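You operate a simulated robot arm through the tools that you are given. There is no shell and no other tool. Be economical: measure what you need, move in short steps, check, and stop when the job is done.

Carry out the task below with a simulated robot arm. There is one attempt and no reset: what you move stays moved.

TASK
Fill the pinholes in both small lids and rub them flush.
Fine: paste press and blue pad; both go back, the lids stay in the jig and on the stone mat. Set down upright: blue pad.

The check looks at the end state, three seconds after you hand in, the way a careful person would. Anything else that was tipped, shoved, dropped, spilled or broken makes it a failure. Lids that push on must go on centred and level and be pressed home; caps that screw on are set level and turned clockwise until they are tight.

THE ROBOT
A 6-joint arm with a two-finger parallel gripper, fixed in place. Base frame: the origin is at the foot of the arm, x ahead of it, y to its left, z up; the work surface is at about z = 80. Lengths are in cm, angles in rad, forces in N, time in s.
With the tool pointing down near the work surface it reaches from about 26 to 68 cm from the base axis. Its first joint turns from -1.152 to 1.152 rad. Payload 2.9 kg.
The TCP is the grasp point between the finger pads, 3 cm short of the fingertips. In the tool frame z runs along the fingers and y along their closing line. Largest opening 11 cm; finger width 2, thickness 1; the body of the gripper, 4.8 by 11.2 cm, starts 5.5 cm behind the TCP.
Orientation is that of the tool frame in the base frame, as [roll, pitch, yaw] about the fixed x, y, z axes, in that order (R = Rz(yaw) Ry(pitch) Rx(roll)). With the fingers straight down and closing along the base's y, the tool's x points along the base's -x, its y along +y and its z along -z.

THE INTERFACE
- The arm moves only by the tool arm_command. Its argument "rows" is text: rows parted by semicolons, each of 7 numbers parted by spaces: the shift along the tool's x, y, z in cm, then the turn, a rotation vector about the tool's x, y, z in rad, then the gripper command, from -1 (shut) to 1 (fully open), values between in proportion. In form: tx ty tz wx wy wz jaw; .... A call has 1 to 20 rows; each row shifts and turns the commanded pose from where the row before left it, along the tool's axes as they then stand. Each row takes 0.2 s and may step no farther than 5 cm and 0.15 rad from the row before; otherwise, or with a gripper value out of range, the whole call is refused. Where a pose cannot be reached the arm comes as near as it can. A force on the tool above 40 N (or 10 N above the force at the start of the call, whichever is more), or a blocked arm, ends the call early, and 0.2 s more pass. The fingers move at their own pace (about 10.8 cm/s each) and stop on an object; they squeeze with about 27 N. The grip force told is the motor's: it shows also when the fingers shut on nothing. Time passes only in rows, and 0.2 s behind the last, so rows that do not move let the fingers close. The reply holds the time, the measured pose of the TCP, the force on the tool along the base axes, the opening and the grip force, in the units named above and with some noise, with the torque about the TCP (base axes, N m) and any sound that the robot's microphone picked up, and new pictures: "show" is both (left out), scene, wrist or none.
- Cameras (640 x 400 px; columns grow to the right, rows downward): "scene" is fixed at [8.59, 43.93, 139.25]; the picture's right is [-0.65, -0.76, 0.00], its down [-0.39, 0.33, -0.86] and it looks along [0.65, -0.56, -0.51] (base axes); focal length 355 px, centre (320, 200). "wrist" rides on the gripper at [7.2, 1.7, -10.3] in the tool frame; the picture's right is [-0.23, 0.97, 0.00], its down [-0.76, -0.18, -0.62] and it looks along [-0.61, -0.14, 0.78] (tool axes); focal length 222 px, centre (320, 200). There is no depth. A picture from a camera that has moved, and an enlarged one, comes with that camera's place and axes in the base frame and with its lens.
- zoom(camera, box): a new picture of the part [left, top, right, bottom] of that camera's present view, enlarged. It takes no simulated time.
- finish_job(): hands the job in; it is judged then, once.

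Work in short steps. Places have to be worked out from the pictures, the camera data and where the tool is seen: move nearer, look again, correct. Check each grasp and each placing, and mend what went wrong. You have 120 turns and 200 pictures in all, those below and enlarged ones among them. Open the gripper and draw the arm clear of the work before you hand the job in, unless the task says otherwise; then end with one line.

The tools are called after "Request:" as name(argument=value, ...) on one line, values as JSON. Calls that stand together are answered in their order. arm_command: Moves the arm, as the interface text tells. Its arguments: {"type":"object","properties":{"rows":{"type":"string"},"show":{"type":"string","enum":["both","scene","wrist","none"]}},"required":["rows"]} The other tools are called the same way: zoom (camera, box) takes an enlarged picture of a part of a camera's view; finish_job () hands the job in.

At the start:

```text
clock: 0.0
position: [44.06, 4.34, 118.19]
tcp_rot: [3.141, -0.002, -3.141]
wrist_force: [0.2, -0.2, 0.5]
torque: [-0.03, 0.0, 0.02]
opening: 10.97
finger_force: 0.1
```

scene: 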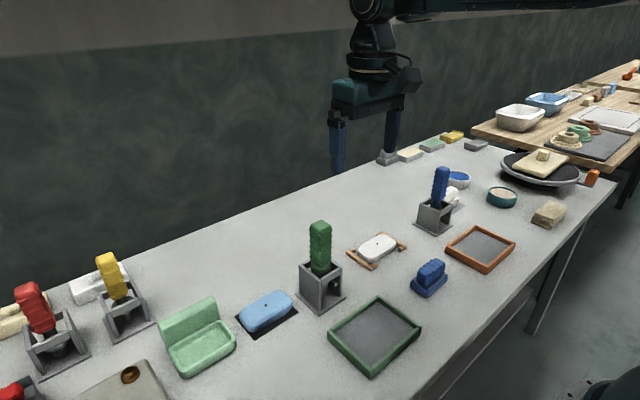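
wrist: 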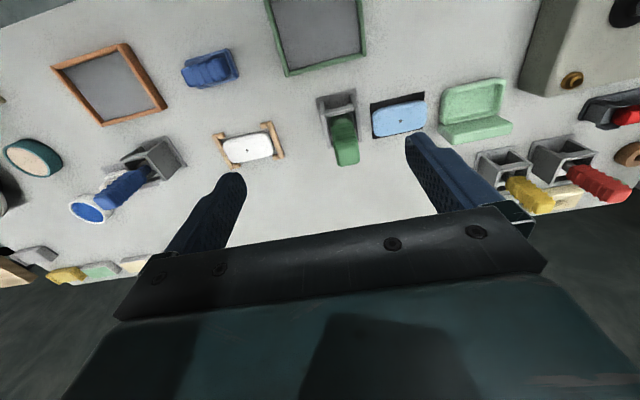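

I start by looking closely at the work area from both cameras.

Request:
zoom(camera="scene", box=[280, 130, 540, 300])

Request:
zoom(camera="scene", box=[140, 200, 440, 390])

Request:
zoom(camera="wrist", box=[0, 20, 320, 220])

Request:
zoom(camera="wrist", box=[300, 20, 640, 230])

```text
2.35 times, centred on (410, 215) of scene
camera zoom: at [8.59, 43.93, 139.25], right [-0.65, -0.76, 0.0], down [-0.39, 0.33, -0.86], along [0.65, -0.56, -0.51], focal length 836 px, centre (108, 165)
```

zoom: 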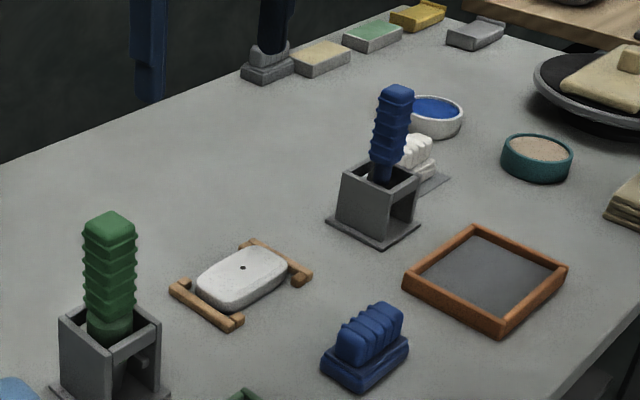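

```text
2.11 times, centred on (290, 295) of scene
camera zoom: at [8.59, 43.93, 139.25], right [-0.65, -0.76, 0.0], down [-0.39, 0.33, -0.86], along [0.65, -0.56, -0.51], focal length 748 px, centre (383, 0)
```

zoom: 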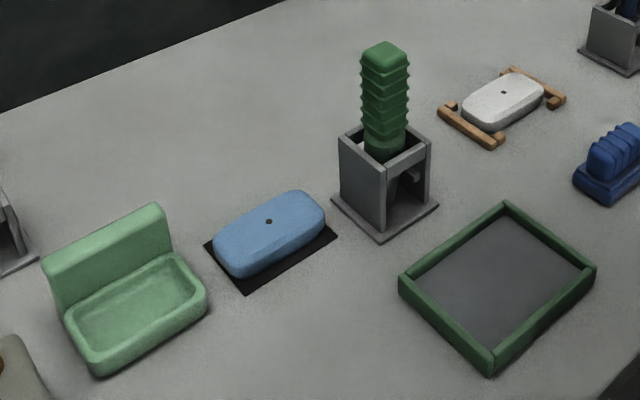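

```text
2.00 times, centred on (160, 120) of wrist
camera zoom: at [36.95, 6.13, 128.54], right [0.23, 0.97, 0.0], down [0.76, -0.18, 0.62], along [0.61, -0.14, -0.78], focal length 444 px, centre (640, 360)
```

zoom: 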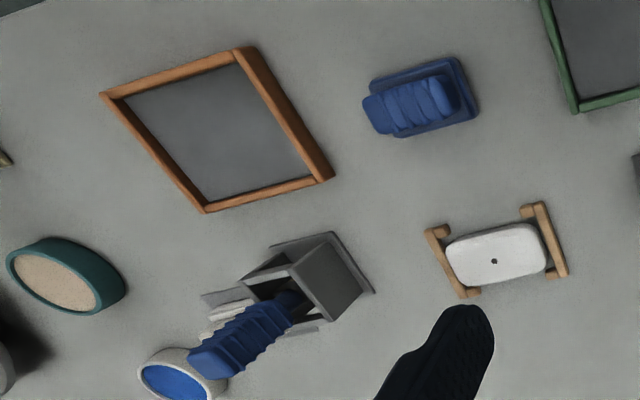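

```text
1.88 times, centred on (470, 125) of wrist
camera zoom: at [36.95, 6.13, 128.54], right [0.23, 0.97, 0.0], down [0.76, -0.18, 0.62], along [0.61, -0.14, -0.78], focal length 418 px, centre (38, 341)
```

zoom: 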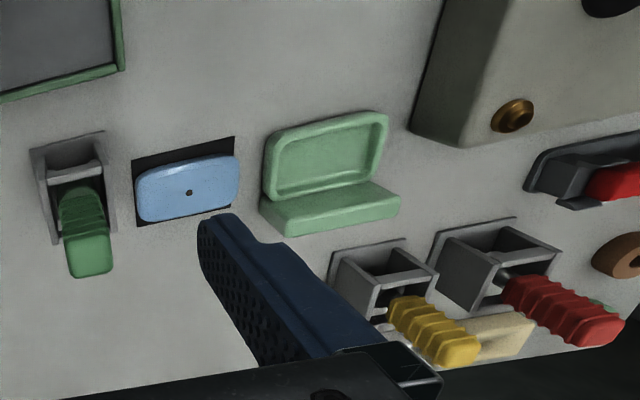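

I need to identify the paste press and look at everything else on the table.

Request:
zoom(camera="scene", box=[0, 240, 240, 400])

Request:
zoom(camera="scene", box=[370, 120, 490, 240])

Request:
zoom(camera="wrist", box=[460, 0, 640, 230])

Request:
zoom(camera="scene", box=[460, 60, 640, 240])

```text
2.50 times, centred on (120, 320) of scene
camera zoom: at [8.59, 43.93, 139.25], right [-0.65, -0.76, 0.0], down [-0.39, 0.33, -0.86], along [0.65, -0.56, -0.51], focal length 889 px, centre (820, -100)
```

zoom: 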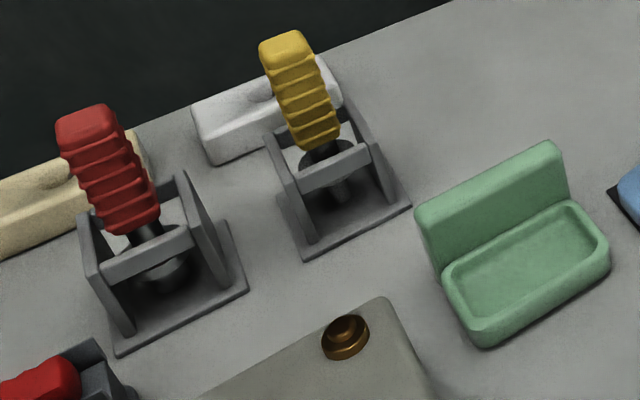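

```text
3.33 times, centred on (430, 180) of scene
camera zoom: at [8.59, 43.93, 139.25], right [-0.65, -0.76, 0.0], down [-0.39, 0.33, -0.86], along [0.65, -0.56, -0.51], focal length 1185 px, centre (-47, 267)
```

zoom: 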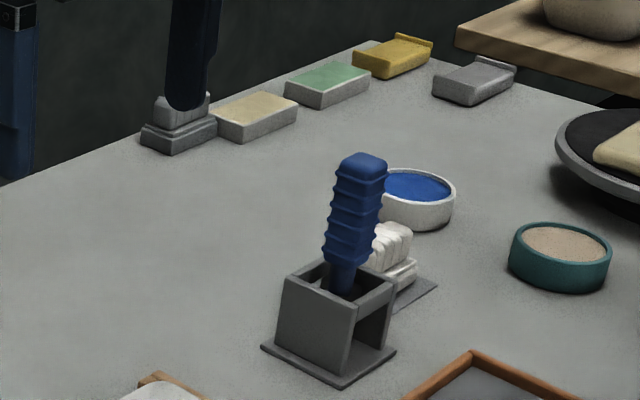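

```text
1.74 times, centred on (550, 115) of wrist
camera zoom: at [36.95, 6.13, 128.54], right [0.23, 0.97, 0.0], down [0.76, -0.18, 0.62], along [0.61, -0.14, -0.78], focal length 386 px, centre (-80, 348)
```

zoom: 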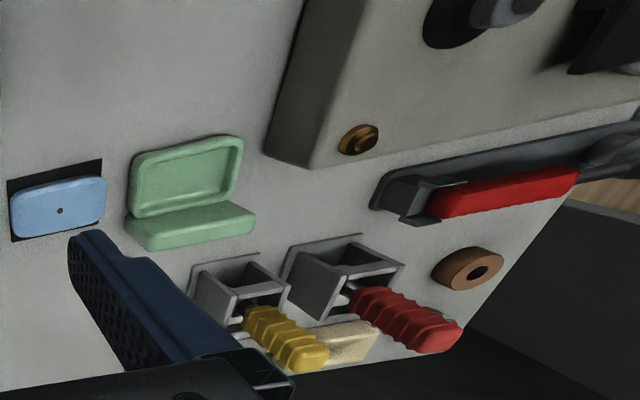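

```text
2.22 times, centred on (550, 150) of scene
camera zoom: at [8.59, 43.93, 139.25], right [-0.65, -0.76, 0.0], down [-0.39, 0.33, -0.86], along [0.65, -0.56, -0.51], focal length 790 px, centre (-191, 311)
```

zoom: 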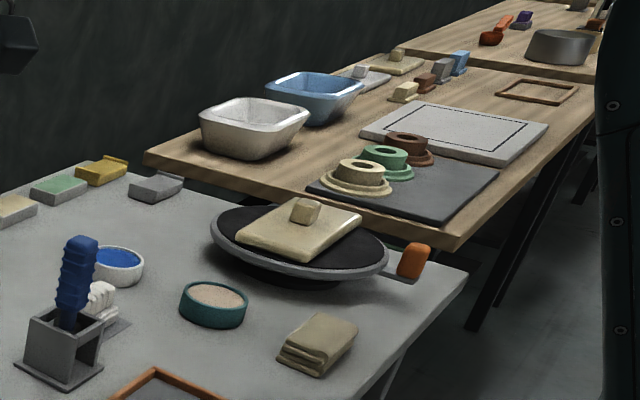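

The reachable handled tools are the green-handled one (~51, 7) and the blue-handled one (~50, -35). I move back and lower to look at both from the front.

Request:
arm_command(rows="3 1 2.5 0 0 0 1; 3 1 2.5 0 0 0 1; 3 1 2.5 0 0 0 1; 3 0 2.5 0 0 0 1", show="wrist")

```text
clock: 1.0
position: [32.12, 7.5, 108.03]
tcp_rot: [-3.141, 0.002, 3.142]
wrist_force: [0.6, 0.9, -0.1]
torque: [-0.03, -0.04, 0.01]
opening: 11.0
finger_force: 0.0
camera wrist: at [24.88, 9.29, 118.43], right [0.23, 0.97, 0.0], down [0.76, -0.18, 0.62], along [0.61, -0.14, -0.78], focal length 222 px, centre (320, 200)
```

wrist: 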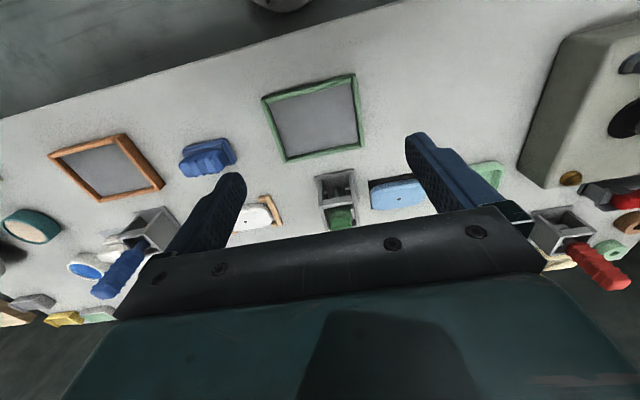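

Request:
zoom(camera="wrist", box=[290, 150, 390, 240])

Request:
zoom(camera="wrist", box=[50, 190, 190, 310])

```text
4.44 times, centred on (340, 195) of wrist
camera zoom: at [24.88, 9.29, 118.43], right [0.23, 0.97, 0.0], down [0.76, -0.18, 0.62], along [0.61, -0.14, -0.78], focal length 987 px, centre (231, 222)
```

zoom: 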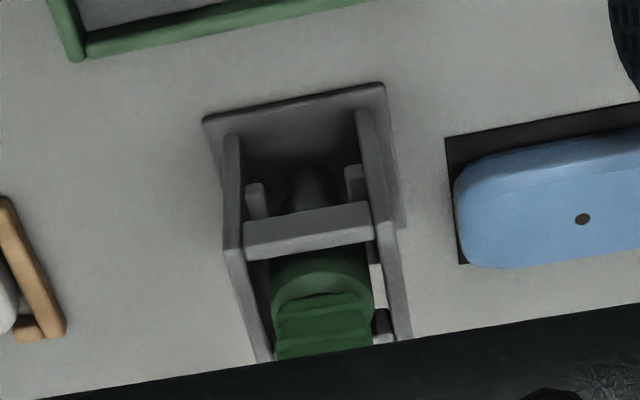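

```text
3.33 times, centred on (120, 250) of wrist
camera zoom: at [24.88, 9.29, 118.43], right [0.23, 0.97, 0.0], down [0.76, -0.18, 0.62], along [0.61, -0.14, -0.78], focal length 740 px, centre (987, 33)
```

zoom: 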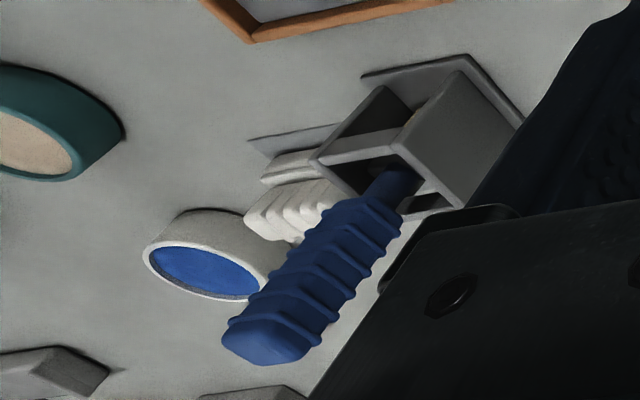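

The view from above hides the tips, so I lower and tilt the hand to look more from the side.

Request:
arm_command(rows="0 0 3 0 -0.15 0 1; 0 0 3 0 -0.15 0 1; 0 0 3 0 -0.15 0 1", show="wrist")

Request:
zoom(camera="wrist", box=[270, 100, 430, 210])

Request:
zoom(camera="wrist", box=[40, 130, 220, 260])

```text
clock: 1.8
position: [33.63, 7.3, 99.12]
tcp_rot: [-3.141, 0.452, 3.141]
wrist_force: [-0.6, 0.5, -0.2]
torque: [0.01, 0.01, -0.03]
opening: 11.01
finger_force: 0.0
camera wrist: at [22.55, 9.16, 105.39], right [0.2, 0.97, 0.1], down [0.41, -0.18, 0.89], along [0.89, -0.14, -0.44], focal length 222 px, centre (320, 200)
```

wrist: 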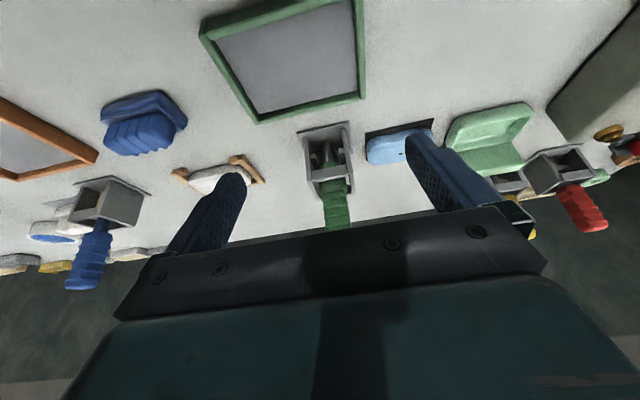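

```text
3.64 times, centred on (350, 155) of wrist
camera zoom: at [22.55, 9.16, 105.39], right [0.2, 0.97, 0.1], down [0.41, -0.18, 0.89], along [0.89, -0.14, -0.44], focal length 808 px, centre (211, 364)
```

zoom: 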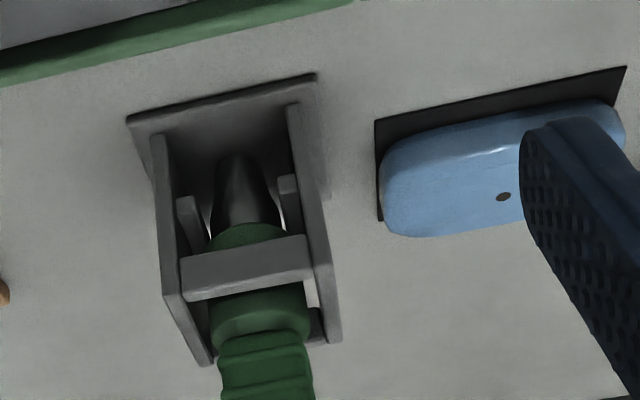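

```text
3.08 times, centred on (130, 195) of wrist
camera zoom: at [22.55, 9.16, 105.39], right [0.2, 0.97, 0.1], down [0.41, -0.18, 0.89], along [0.89, -0.14, -0.44], focal length 684 px, centre (905, 215)
```

zoom: 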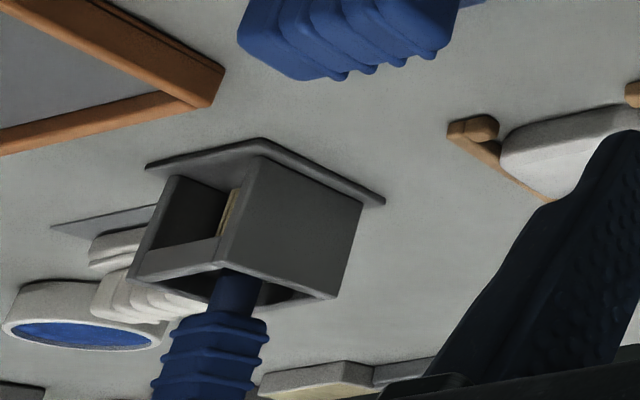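

The green tool has a metal nozzle, so it is the paste press (the blue-handled one appears to be a brush). I level the hand and go above the green handle at about (51.8, 6.6).

Request:
arm_command(rows="0 0 -3 0 0.15 0 1; 0 0 -3 0 0.15 0 1; 0 0 -3 0 0.15 0 1; 0 0 -4.5 0 0 0 1; -4.9 -0.3 0 0 0 0 1; -4.9 -0.3 0 0 0 0 1; -4.9 -0.3 0 0 0 0 1; -5 0 0 0 0 0 1; 0 0 0 0 0 0 1", show="both")

```text
clock: 3.8
position: [50.68, 6.66, 112.37]
tcp_rot: [-3.141, 0.0, -3.141]
wrist_force: [0.1, -0.1, 0.0]
torque: [0.02, 0.0, 0.0]
opening: 10.98
finger_force: 0.1
camera wrist: at [43.46, 8.55, 122.82], right [0.23, 0.97, 0.0], down [0.76, -0.18, 0.62], along [0.61, -0.14, -0.78], focal length 222 px, centre (320, 200)
```

scene: 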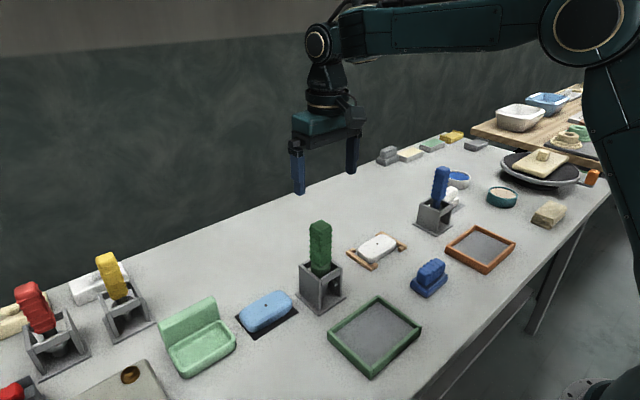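
wrist: 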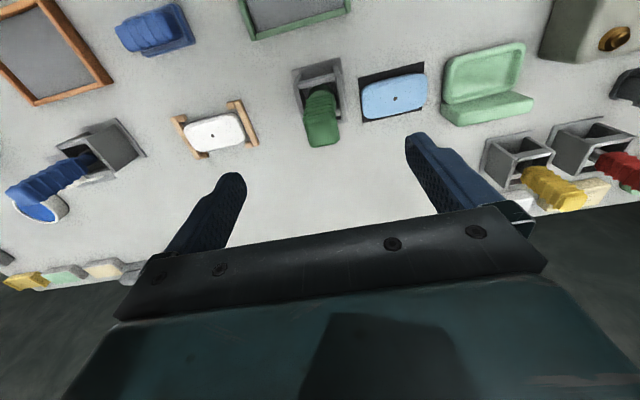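

Consistent. I zoom on the handle and lids for the exact place and yaw.

Request:
zoom(camera="wrist", box=[270, 50, 440, 160])

Request:
zoom(camera="scene", box=[280, 210, 370, 320])

Request:
zoom(camera="wrist", box=[100, 0, 270, 160])

```text
3.64 times, centred on (355, 105) of wrist
camera zoom: at [43.46, 8.55, 122.82], right [0.23, 0.97, 0.0], down [0.76, -0.18, 0.62], along [0.61, -0.14, -0.78], focal length 808 px, centre (193, 546)
```

zoom: 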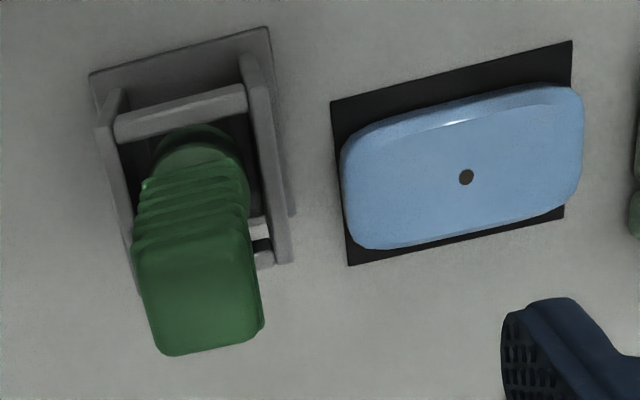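

```text
3.64 times, centred on (325, 265) of scene
camera zoom: at [8.59, 43.93, 139.25], right [-0.65, -0.76, 0.0], down [-0.39, 0.33, -0.86], along [0.65, -0.56, -0.51], focal length 1292 px, centre (302, -36)
```

zoom: 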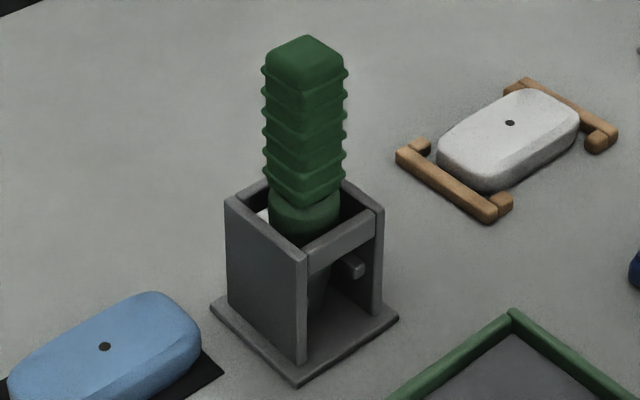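

```text
2.50 times, centred on (185, 80) of wrist
camera zoom: at [43.46, 8.55, 122.82], right [0.23, 0.97, 0.0], down [0.76, -0.18, 0.62], along [0.61, -0.14, -0.78], focal length 555 px, centre (658, 500)
```

zoom: 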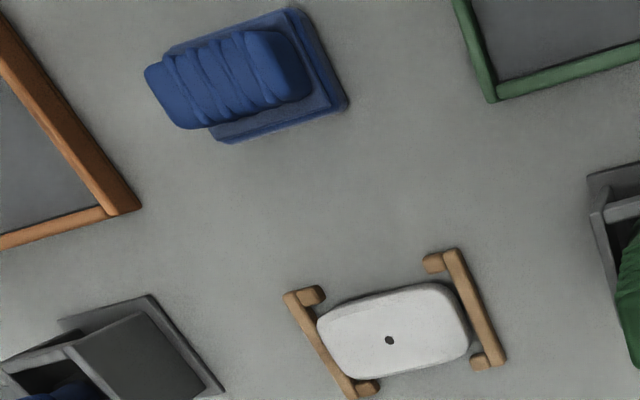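

Stand is square to the base axes; handle centre ≈ (52.0, 6.75), top ≈ z 101. I centre over it and go down to z≈97.5.

Request:
arm_command(rows="-1.3 0.1 0 0 0 0 1; 0 0 3 0 0 0 1; 0 0 4 0 0 0 1; 0 0 4 0 0 0 1; 0 0 3.9 0 0 0 1; 0 0 0 0 0 0 1", show="both")

```text
clock: 5.2
position: [51.89, 6.47, 97.61]
tcp_rot: [3.141, 0.0, 3.14]
wrist_force: [-0.3, 0.0, -0.1]
torque: [-0.02, -0.02, 0.04]
opening: 11.0
finger_force: 0.1
camera wrist: at [44.68, 8.37, 107.97], right [0.23, 0.97, 0.0], down [0.76, -0.18, 0.62], along [0.61, -0.14, -0.78], focal length 222 px, centre (320, 200)
```

scene: 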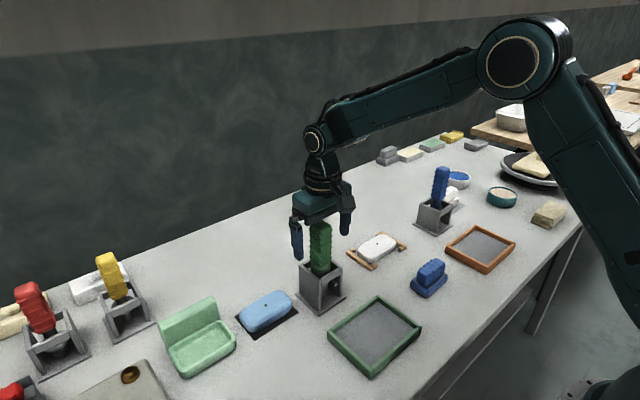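
wrist: 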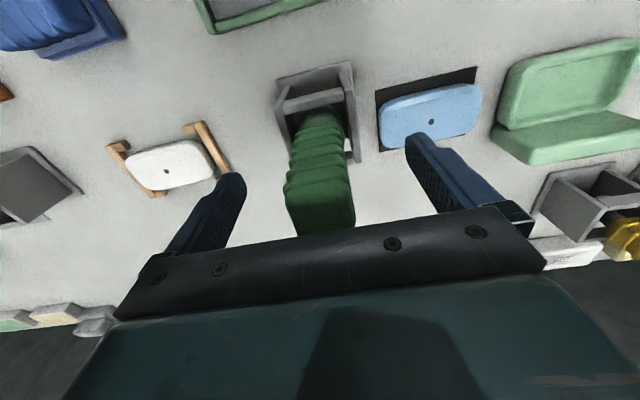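

Handle sits between the fingers. Close.

Request:
arm_command(rows="0 0 0 0 0 0 -1; 0 0 0 0 0 0 -1; 0 0 0 0 0 0 -1; 0 0 0 0 0 0 -1", show="wrist")

```text
clock: 6.2
position: [51.9, 6.51, 97.68]
tcp_rot: [3.141, 0.0, 3.141]
wrist_force: [0.0, -1.4, 0.4]
torque: [-0.08, -0.02, 0.01]
opening: 3.37
finger_force: 27.2
camera wrist: at [44.68, 8.36, 108.01], right [0.23, 0.97, 0.0], down [0.76, -0.18, 0.62], along [0.61, -0.14, -0.78], focal length 222 px, centre (320, 200)
```

wrist: 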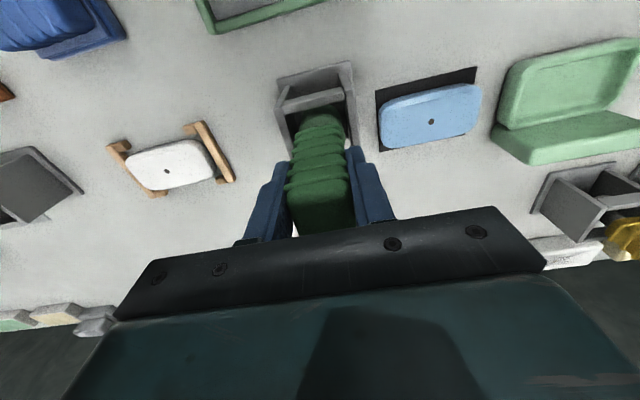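

Gripped (3.37 cm, 27 N). Lift straight up.

Request:
arm_command(rows="0 0 -1 0 0 0 -1; 0 0 -2 0 0 0 -1; 0 0 -3 0 0 0 -1; 0 0 -4 0 0 0 -1; 0 0 -4 0 0 0 -1; 0 0 0 0 0 0 -1", show="both")

Request:
zoom(camera="scene", box=[260, 130, 400, 310])

```text
clock: 7.6
position: [52.0, 6.47, 111.67]
tcp_rot: [3.141, 0.0, -3.141]
wrist_force: [0.4, -0.6, -2.7]
torque: [0.01, 0.02, -0.02]
opening: 3.36
finger_force: 27.0
camera wrist: at [44.78, 8.21, 121.98], right [0.23, 0.97, 0.0], down [0.76, -0.18, 0.62], along [0.61, -0.14, -0.78], focal length 222 px, centre (320, 200)
```

scene: 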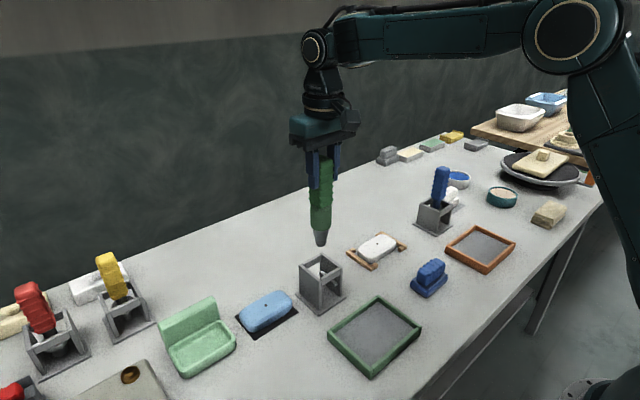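
wrist: 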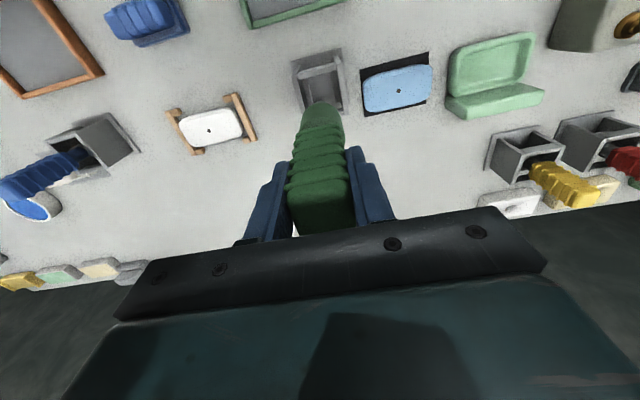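

```text
2.22 times, centred on (330, 220) of scene
camera zoom: at [8.59, 43.94, 139.25], right [-0.65, -0.76, 0.0], down [-0.39, 0.33, -0.86], along [0.65, -0.56, -0.51], focal length 790 px, centre (298, 156)
```

zoom: 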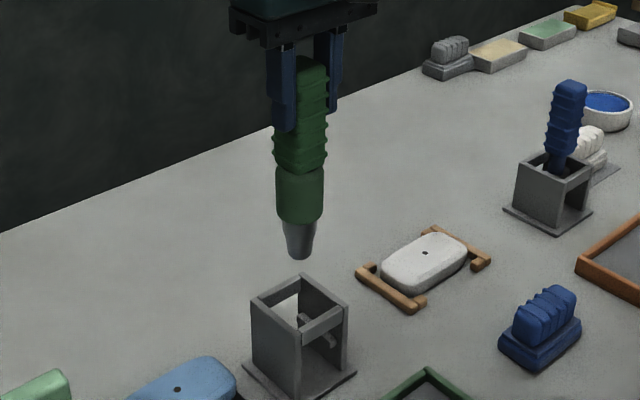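

The press came out clean; its tip is ~17.4 cm below the TCP. I move over the blue lid's hole at about (56, 18.7), tip ~3 cm above it.

Request:
arm_command(rows="-1.5 4 0 0 0 0 -1; -1.5 4 0 0 0 0 -1; -1.1 4.1 2 0 0 0 -1; 0 0 3 0 0 0 -1; 0 0 2.5 0 0 0 -1; 0 0 0 0 0 0 -1", show="none")

Request:
zoom(camera="scene", box=[215, 200, 325, 350])

Request:
zoom(camera="wrist", box=[240, 60, 440, 200])

```text
clock: 9.0
position: [56.0, 18.34, 103.82]
tcp_rot: [3.141, 0.0, 3.141]
wrist_force: [0.5, 0.0, -2.1]
torque: [0.02, 0.04, 0.01]
opening: 3.4
finger_force: 26.8
```

```text
2.67 times, centred on (270, 275) of scene
camera zoom: at [8.59, 43.94, 139.25], right [-0.65, -0.76, 0.0], down [-0.39, 0.33, -0.86], along [0.65, -0.56, -0.51], focal length 948 px, centre (453, 0)
```

zoom: 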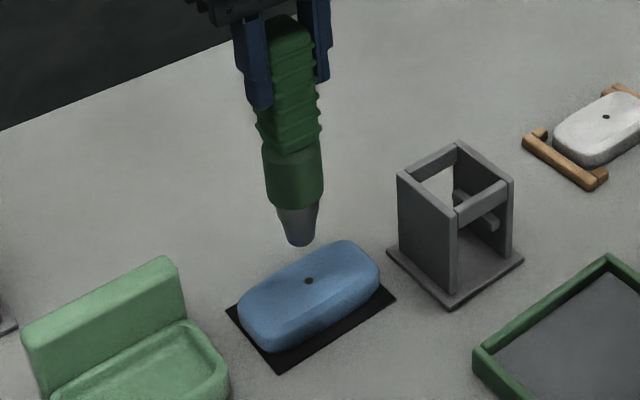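

```text
2.86 times, centred on (340, 130) of wrist
camera zoom: at [48.79, 20.25, 114.18], right [0.23, 0.97, 0.0], down [0.76, -0.18, 0.62], along [0.61, -0.14, -0.78], focal length 635 px, centre (263, 400)
```

zoom: 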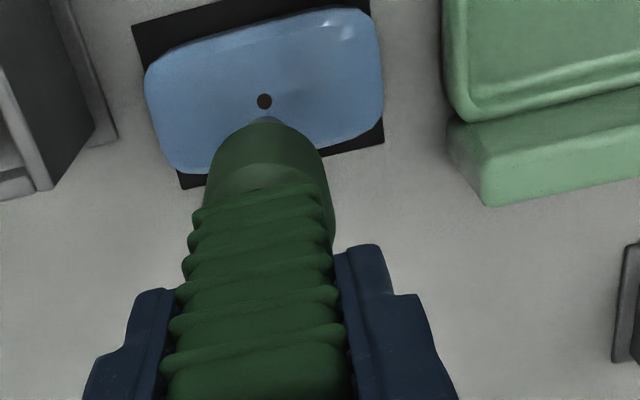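

Combining both views the hole is about (55.6, 18.25, 82.4) and the tip (56.0, 18.4, 86.3). I correct and go down to ~1 cm above.

Request:
arm_command(rows="0.4 -0.15 0 0 0 0 -1; 0 0 1.5 0 0 0 -1; 0 0 1.3 0 0 0 -1; 0 0 0 0 0 0 -1", show="none")

Request:
zoom(camera="scene", box=[225, 255, 325, 335])

Request:
zoom(camera="wrist", box=[270, 60, 380, 140])

```text
clock: 10.0
position: [55.52, 18.52, 101.15]
tcp_rot: [3.139, 0.001, 3.141]
wrist_force: [0.2, -1.0, -2.4]
torque: [-0.03, 0.05, 0.01]
opening: 3.39
finger_force: 27.4
```

```text
5.00 times, centred on (275, 295) of scene
camera zoom: at [8.59, 43.94, 139.25], right [-0.65, -0.76, 0.0], down [-0.39, 0.33, -0.86], along [0.65, -0.56, -0.51], focal length 1777 px, centre (545, -275)
```

zoom: 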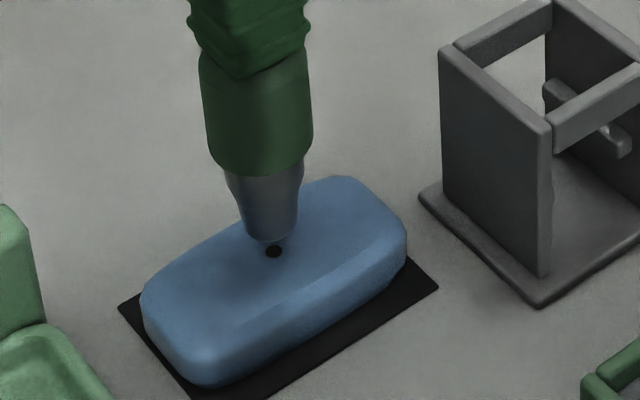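

```text
5.00 times, centred on (325, 100) of wrist
camera zoom: at [48.34, 20.25, 111.52], right [0.23, 0.97, 0.0], down [0.76, -0.18, 0.62], along [0.61, -0.14, -0.78], focal length 1111 px, centre (295, 700)
```

zoom: 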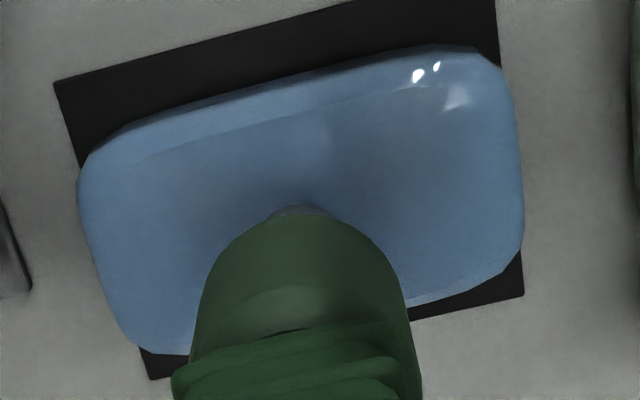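

Tip ≈ (55.5, 18.5, 83.7), hole ≈ (55.6, 18.2, 82.4). Small correction and gentle lowering.

Request:
arm_command(rows="-0.1 -0.3 0 0 0 0 -1; 0 0 0.5 0 0 0 -1; 0 0 0.3 0 0 0 -1; 0 0 0 0 0 0 -1", show="none")

Request:
zoom(camera="scene", box=[245, 280, 305, 325])

```text
clock: 11.0
position: [55.6, 18.29, 100.27]
tcp_rot: [3.141, 0.001, -3.141]
wrist_force: [1.1, 0.2, -2.8]
torque: [0.0, 0.0, 0.02]
opening: 3.37
finger_force: 27.3
```

```text
8.89 times, centred on (275, 302) of scene
camera zoom: at [8.59, 43.94, 139.25], right [-0.65, -0.76, 0.0], down [-0.39, 0.33, -0.86], along [0.65, -0.56, -0.51], focal length 3160 px, centre (720, -711)
```

zoom: 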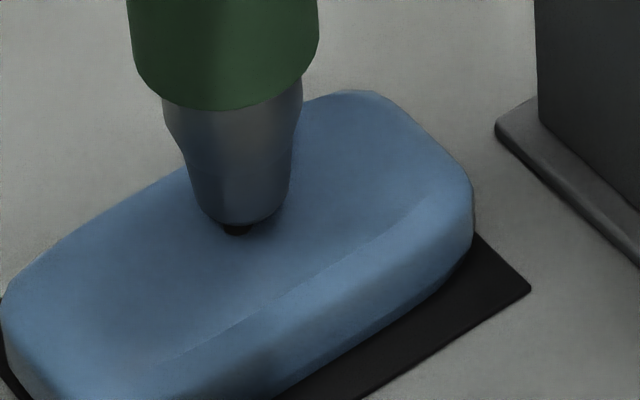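

Tip nearly over the hole; I lower in small steps to find contact height.

Request:
arm_command(rows="0 -0.1 0.2 0 0 0 -1; 0 0 0.1 0 0 0 -1; 0 0 0 0 0 0 -1", show="none")

Request:
zoom(camera="scene", box=[245, 280, 305, 325])

```text
clock: 11.8
position: [55.73, 18.02, 99.9]
tcp_rot: [3.141, -0.002, -3.142]
wrist_force: [-0.5, 0.0, -3.0]
torque: [0.01, -0.01, -0.02]
opening: 3.4
finger_force: 26.8
```

```text
8.89 times, centred on (275, 302) of scene
camera zoom: at [8.59, 43.94, 139.25], right [-0.65, -0.76, 0.0], down [-0.39, 0.33, -0.86], along [0.65, -0.56, -0.51], focal length 3160 px, centre (720, -711)
```

zoom: 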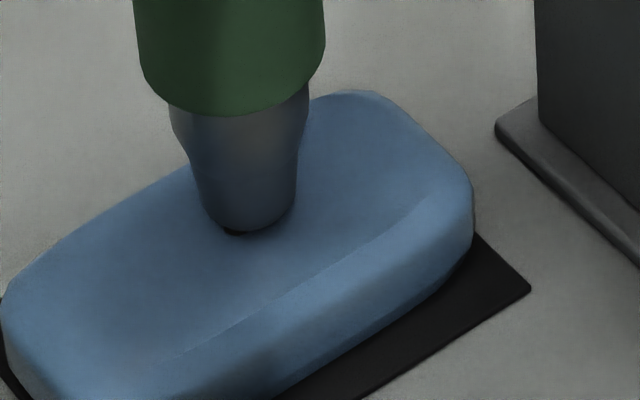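

Still no contact, tip a bit to the right. Shift y +0.35 and lower further.

Request:
arm_command(rows="0 0.35 0 0 0 0 -1; 0 0 0.15 0 0 0 -1; 0 0 0.15 0 0 0 -1; 0 0 0 0 0 0 -1", show="none")

Request:
zoom(camera="scene", box=[245, 280, 305, 325])

```text
clock: 12.8
position: [55.55, 18.39, 99.81]
tcp_rot: [3.141, -0.002, 3.142]
wrist_force: [-0.3, -1.2, 0.4]
torque: [-0.01, 0.03, 0.01]
opening: 3.36
finger_force: 27.2
```

```text
8.89 times, centred on (275, 302) of scene
camera zoom: at [8.59, 43.93, 139.25], right [-0.65, -0.76, 0.0], down [-0.39, 0.33, -0.86], along [0.65, -0.56, -0.51], focal length 3160 px, centre (720, -711)
```

zoom: 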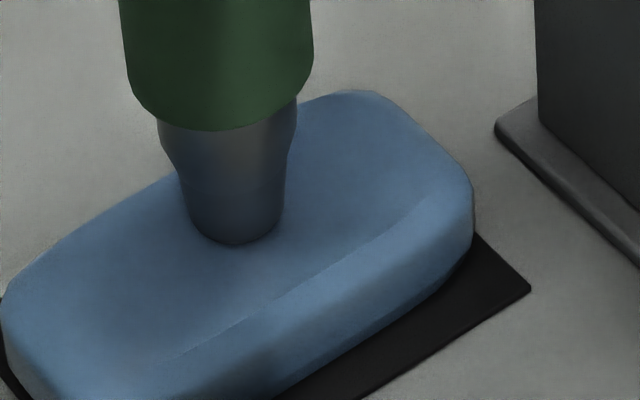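

Contact at TCP z≈99.85 (~3 N). I lift a hair, shift slightly toward the hole centre (x −0.15, y +0.1) and press to see if paste dispenses.

Request:
arm_command(rows="0 0 -0.3 0 0 0 -1; 0.15 0.1 0 0 0 0 -1; 0 0 0.3 0 0 0 -1; 0 0 0.1 0 0 0 -1; 0 0 0.1 0 0 0 -1; 0 0 0 0 0 0 -1; 0 0 0 0 0 0 -1", show="none")

Request:
zoom(camera="scene", box=[245, 280, 305, 325])

```text
clock: 14.4
position: [55.36, 18.55, 99.64]
tcp_rot: [-3.141, 0.002, -3.142]
wrist_force: [-1.7, 1.5, 1.0]
torque: [0.17, 0.22, 0.01]
opening: 3.37
finger_force: 27.0
```

```text
8.89 times, centred on (275, 302) of scene
camera zoom: at [8.58, 43.94, 139.25], right [-0.65, -0.76, 0.0], down [-0.39, 0.33, -0.86], along [0.65, -0.56, -0.51], focal length 3160 px, centre (720, -711)
```

zoom: 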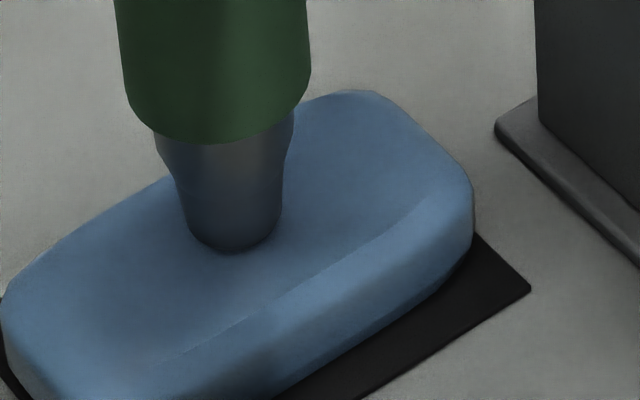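

Contact force only a few newtons. I lift 3 cm to see the state of the hole.

Request:
arm_command(rows="0 0 -1 0 0 0 -1; 0 0 -3 0 0 0 -1; 0 0 0 0 0 0 -1", show="none")

Request:
zoom(camera="scene", box=[235, 265, 315, 325])

```text
clock: 15.2
position: [55.45, 18.31, 103.56]
tcp_rot: [-3.141, 0.0, -3.142]
wrist_force: [-0.5, -0.1, -2.3]
torque: [0.03, 0.01, 0.0]
opening: 3.38
finger_force: 27.3
```

```text
6.67 times, centred on (275, 295) of scene
camera zoom: at [8.59, 43.94, 139.25], right [-0.65, -0.76, 0.0], down [-0.39, 0.33, -0.86], along [0.65, -0.56, -0.51], focal length 2370 px, centre (620, -433)
```

zoom: 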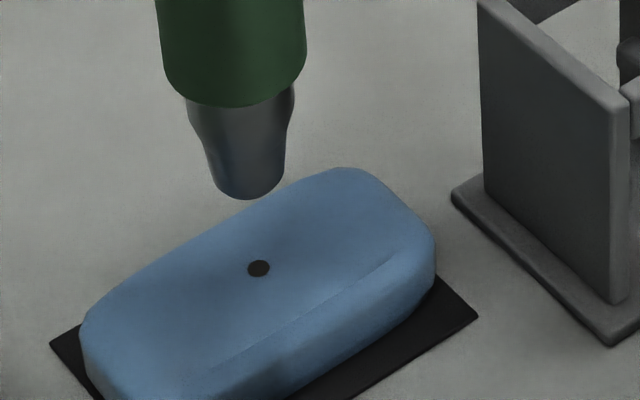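

Not filled; the press was weak. I return over (55.6, 18.3) and press more firmly, watching force.

Request:
arm_command(rows="-0.1 0 3.2 0 0 0 -1; 0 0 0.5 0 0 0 -1; 0 0 0.2 0 0 0 -1; 0 0 0.2 0 0 0 -1; 0 0 0.2 0 0 0 -1; 0 0 0.2 0 0 0 -1; 0 0 0 0 0 0 -1", show="none")

Request:
zoom(camera="scene", box=[245, 270, 315, 322])

```text
clock: 16.8
position: [55.68, 18.54, 99.09]
tcp_rot: [-3.141, 0.002, -3.141]
wrist_force: [0.8, -0.8, 2.7]
torque: [-0.13, -0.03, 0.01]
opening: 3.41
finger_force: 27.1
```

```text
7.69 times, centred on (280, 296) of scene
camera zoom: at [8.58, 43.93, 139.25], right [-0.65, -0.76, 0.0], down [-0.39, 0.33, -0.86], along [0.65, -0.56, -0.51], focal length 2734 px, centre (628, -538)
```

zoom: 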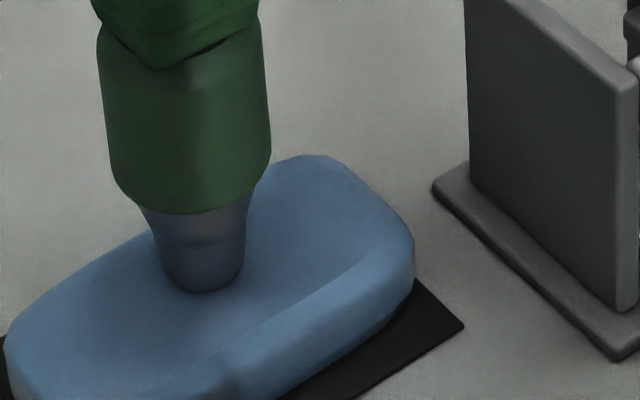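

The nozzle visibly retracts into the body: it's a spring plunger. The tip is ~0.2 cm too far in +y; I lift off, shift y −0.2, and press deeper.

Request:
arm_command(rows="0 0 -1.5 0 0 0 -1; 0 -0.22 0 0 0 0 -1; 0 0 1 0 0 0 -1; 0 0 0.5 0 0 0 -1; 0 0 0.3 0 0 0 -1; 0 0 0.3 0 0 0 -1; 0 0 0.3 0 0 0 -1; 0 0 0.3 0 0 0 -1; 0 0 0 0 0 0 -1", show="none")

Request:
zoom(camera="scene", box=[245, 270, 315, 322])

```text
clock: 18.5
position: [55.81, 18.4, 98.7]
tcp_rot: [3.137, 0.012, 3.141]
wrist_force: [-3.1, -1.7, 13.0]
torque: [-0.2, 0.32, -0.01]
opening: 3.35
finger_force: 27.0
stopped in row 8: the force on the tool passed its limit at 42 N (the readings are from after the stop); the commanded pose is now the measured one
```

```text
7.69 times, centred on (280, 296) of scene
camera zoom: at [8.56, 43.93, 139.25], right [-0.65, -0.76, 0.0], down [-0.39, 0.33, -0.86], along [0.65, -0.56, -0.51], focal length 2734 px, centre (628, -538)
```

zoom: 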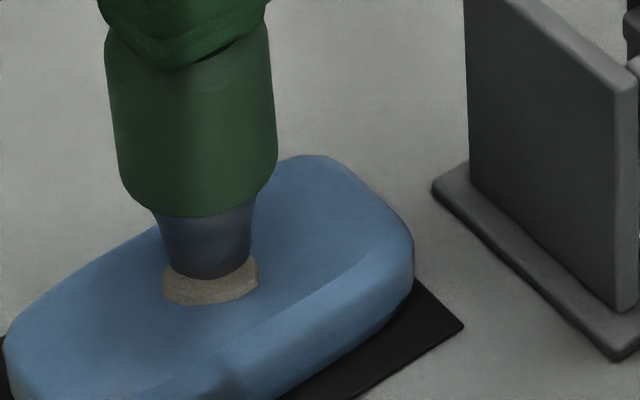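

Paste was dispensed (the plunger bottomed). I lift off and look.

Request:
arm_command(rows="0 0 -0.5 0 0 0 -1; 0 0 -2 0 0 0 -1; 0 0 -4 0 0 0 -1; 0 0 -4 0 0 0 -1; 0 0 0 0 0 0 -1", show="none")

Request:
zoom(camera="scene", box=[225, 200, 345, 330])

Request:
zoom(camera="wrist", box=[220, 60, 420, 220])

```text
clock: 19.7
position: [55.59, 18.23, 109.02]
tcp_rot: [3.139, 0.008, 3.138]
wrist_force: [0.1, -0.6, -2.0]
torque: [0.01, 0.04, 0.04]
opening: 3.38
finger_force: 26.8
```

```text
3.08 times, centred on (285, 265) of scene
camera zoom: at [8.59, 43.94, 139.25], right [-0.65, -0.76, 0.0], down [-0.39, 0.33, -0.86], along [0.65, -0.56, -0.51], focal length 1094 px, centre (428, 0)
```

zoom: 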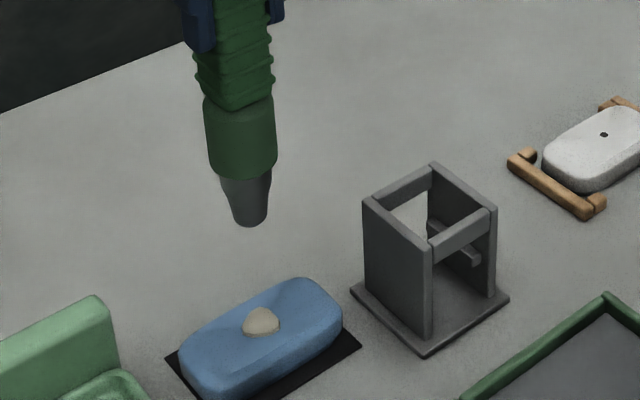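

```text
2.50 times, centred on (320, 140) of wrist
camera zoom: at [48.38, 20.1, 119.29], right [0.23, 0.97, 0.0], down [0.76, -0.18, 0.63], along [0.61, -0.14, -0.78], focal length 555 px, centre (320, 350)
```

zoom: 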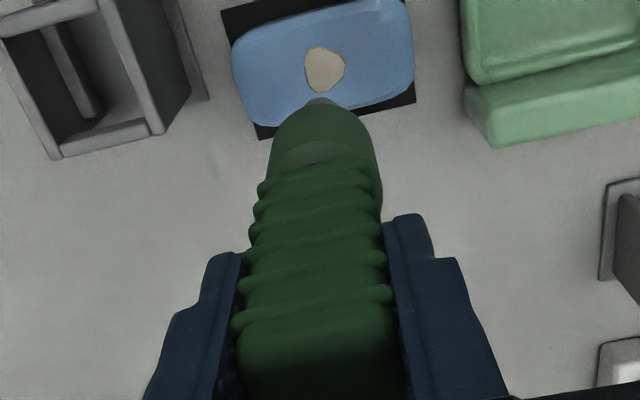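

The blue lid's hole is covered with a paste mound and the press hasn't slipped. Now to the white lid's hole at ≈ (54.7, -15.2), staying high over the stand.

Request:
arm_command(rows="0 0 -4 0 0 0 -1; 0 -4.8 0 0 0 0 -1; 0 -4.8 0 0 0 0 -1; 0 -4.8 0 0 0 0 -1; 0 -4.8 0 0 0 0 -1; 0.5 -4.8 0 0 0 0 -1; 0.5 -4.8 0 0 0 0 -1; 0 -4.8 0 0 0 0 -1; 0 0 4 0 0 0 -1; 0 0 4.5 0 0 0 -1; 0 0 0 0 0 0 -1", show="none")

Request:
zoom(camera="scene", box=[325, 190, 425, 280])

Request:
zoom(camera="wrist", box=[220, 60, 420, 200])

```text
clock: 22.1
position: [55.02, -15.25, 104.39]
tcp_rot: [3.139, 0.007, 3.141]
wrist_force: [0.5, -0.2, -2.5]
torque: [-0.01, 0.04, 0.02]
opening: 3.39
finger_force: 27.1
```

```text
4.44 times, centred on (375, 235) of scene
camera zoom: at [8.59, 43.93, 139.25], right [-0.65, -0.76, 0.0], down [-0.39, 0.33, -0.86], along [0.65, -0.56, -0.51], focal length 1580 px, centre (76, 44)
```

zoom: 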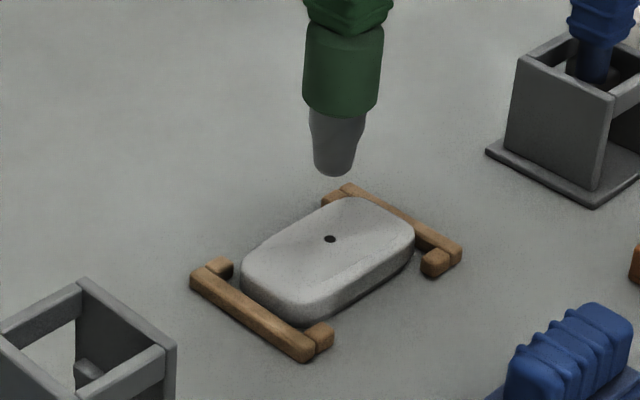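

```text
2.86 times, centred on (320, 130) of wrist
camera zoom: at [47.67, -13.46, 114.61], right [0.23, 0.97, 0.0], down [0.76, -0.18, 0.63], along [0.61, -0.14, -0.78], focal length 635 px, centre (320, 400)
```

zoom: 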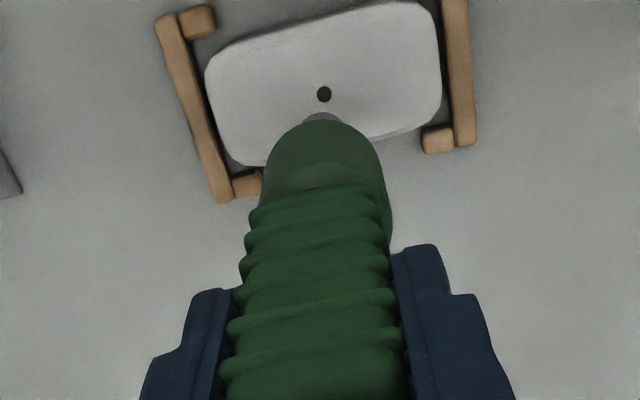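

Both views put the hole at ≈ (54.45, -15.3). I shift −0.5 in x, level the tiny tilt, and lower to just above it.

Request:
arm_command(rows="0.55 -0.05 0 0 0.007 0 -1; 0 0 2 0 0 0 -1; 0 0 1.7 0 0 0 -1; 0 0 0 0 0 0 -1; 0 0 0 0 0 0 -1", show="none")

Request:
zoom(camera="scene", box=[345, 210, 405, 255])

Request:
zoom(camera="wrist", box=[270, 60, 380, 140])

```text
clock: 23.3
position: [54.26, -15.32, 100.7]
tcp_rot: [3.139, 0.0, 3.141]
wrist_force: [0.2, -1.0, -2.5]
torque: [0.0, -0.03, 0.01]
opening: 3.36
finger_force: 26.9
```

```text
8.89 times, centred on (375, 232) of scene
camera zoom: at [8.59, 43.93, 139.25], right [-0.65, -0.76, 0.0], down [-0.39, 0.33, -0.86], along [0.65, -0.56, -0.51], focal length 3160 px, centre (-169, -89)
```

zoom: 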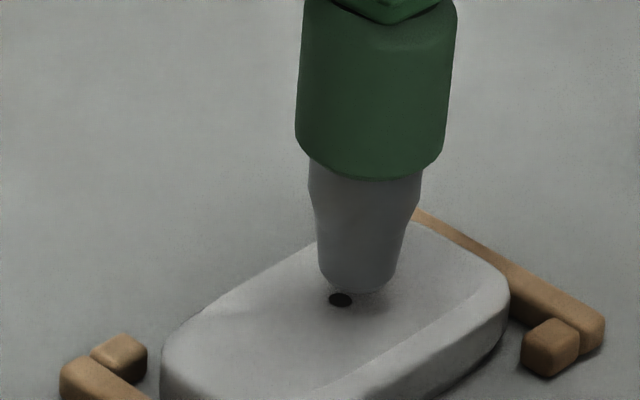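

```text
5.00 times, centred on (325, 100) of wrist
camera zoom: at [47.02, -13.44, 111.01], right [0.23, 0.97, 0.0], down [0.76, -0.18, 0.62], along [0.61, -0.14, -0.78], focal length 1111 px, centre (295, 700)
```

zoom: 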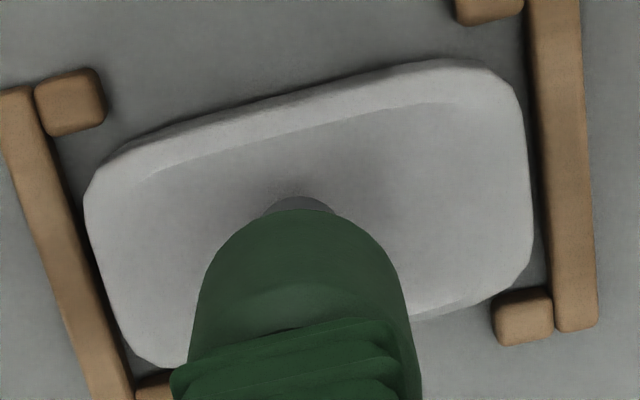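

Projected landing is slightly right of the hole; shift x +0.3, y +0.2 and lower to near contact.

Request:
arm_command(rows="-0.3 0.2 0 0 0 0 -1; 0 0 0.4 0 0 0 -1; 0 0 0 0 0 0 -1; 0 0 0 0 0 0 -1", show="none")

Request:
zoom(camera="scene", box=[345, 210, 405, 255])

```text
clock: 24.3
position: [54.44, -15.13, 100.33]
tcp_rot: [3.14, 0.0, 3.14]
wrist_force: [0.0, 0.3, -2.1]
torque: [-0.02, 0.02, 0.01]
opening: 3.42
finger_force: 26.7
```

```text
8.89 times, centred on (375, 232) of scene
camera zoom: at [8.59, 43.93, 139.25], right [-0.65, -0.76, 0.0], down [-0.39, 0.33, -0.86], along [0.65, -0.56, -0.51], focal length 3160 px, centre (-169, -89)
```

zoom: 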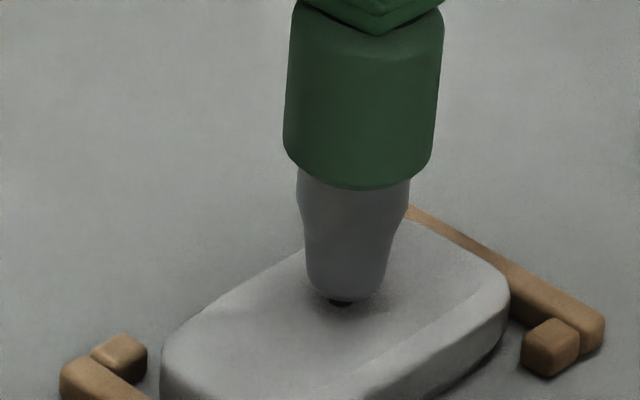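

Aligned. Now press through the stroke; the force limit guards the bottom.

Request:
arm_command(rows="0 0 0.5 0 0 0 -1; 0 0 0.3 0 0 0 -1; 0 0 0.3 0 0 0 -1; 0 0 0.3 0 0 0 -1; 0 0 0.2 0 0 0 -1; 0 0 0 0 0 0 -1", show="none")

Request:
zoom(camera="scene", box=[345, 210, 405, 255])

```text
clock: 25.7
position: [54.52, -15.19, 98.84]
tcp_rot: [3.14, 0.002, 3.14]
wrist_force: [0.1, 1.5, 2.5]
torque: [0.2, -0.11, 0.01]
opening: 3.35
finger_force: 26.8
```

```text
8.89 times, centred on (375, 232) of scene
camera zoom: at [8.59, 43.94, 139.25], right [-0.65, -0.76, 0.0], down [-0.39, 0.33, -0.86], along [0.65, -0.56, -0.51], focal length 3160 px, centre (-169, -89)
```

zoom: 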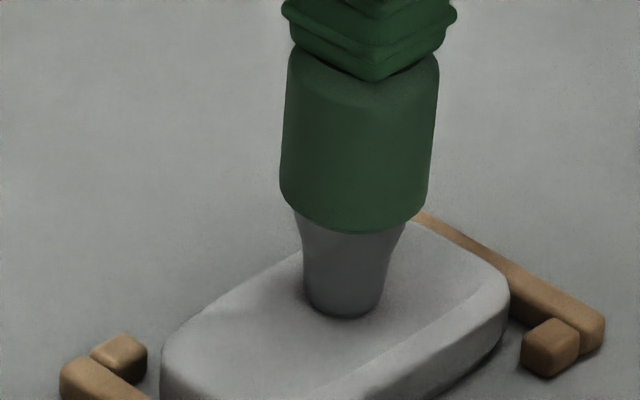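

Plunger partly in (~5 N). Continue down in small steps to the end of the stroke.

Request:
arm_command(rows="0 0 0.15 0 0 0 -1; 0 0 0.1 0 0 0 -1; 0 0 0 0 0 0 -1", show="none")

Request:
zoom(camera="scene", box=[345, 210, 405, 255])

```text
clock: 26.5
position: [54.49, -15.15, 98.52]
tcp_rot: [3.14, 0.001, 3.141]
wrist_force: [0.6, 4.4, 7.6]
torque: [0.61, -0.26, 0.07]
opening: 3.39
finger_force: 26.7
```

```text
8.89 times, centred on (375, 232) of scene
camera zoom: at [8.58, 43.95, 139.24], right [-0.65, -0.76, 0.0], down [-0.39, 0.33, -0.86], along [0.65, -0.56, -0.51], focal length 3160 px, centre (-169, -89)
```

zoom: 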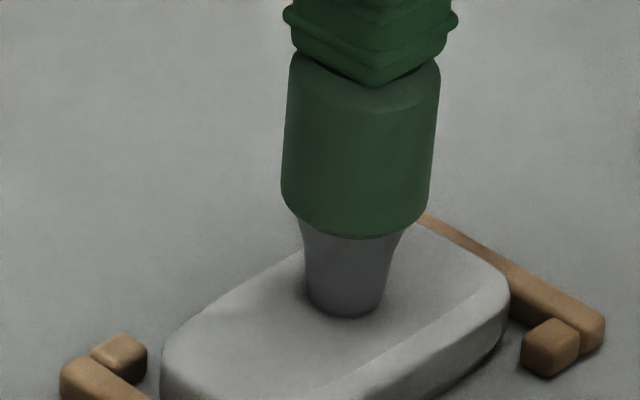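

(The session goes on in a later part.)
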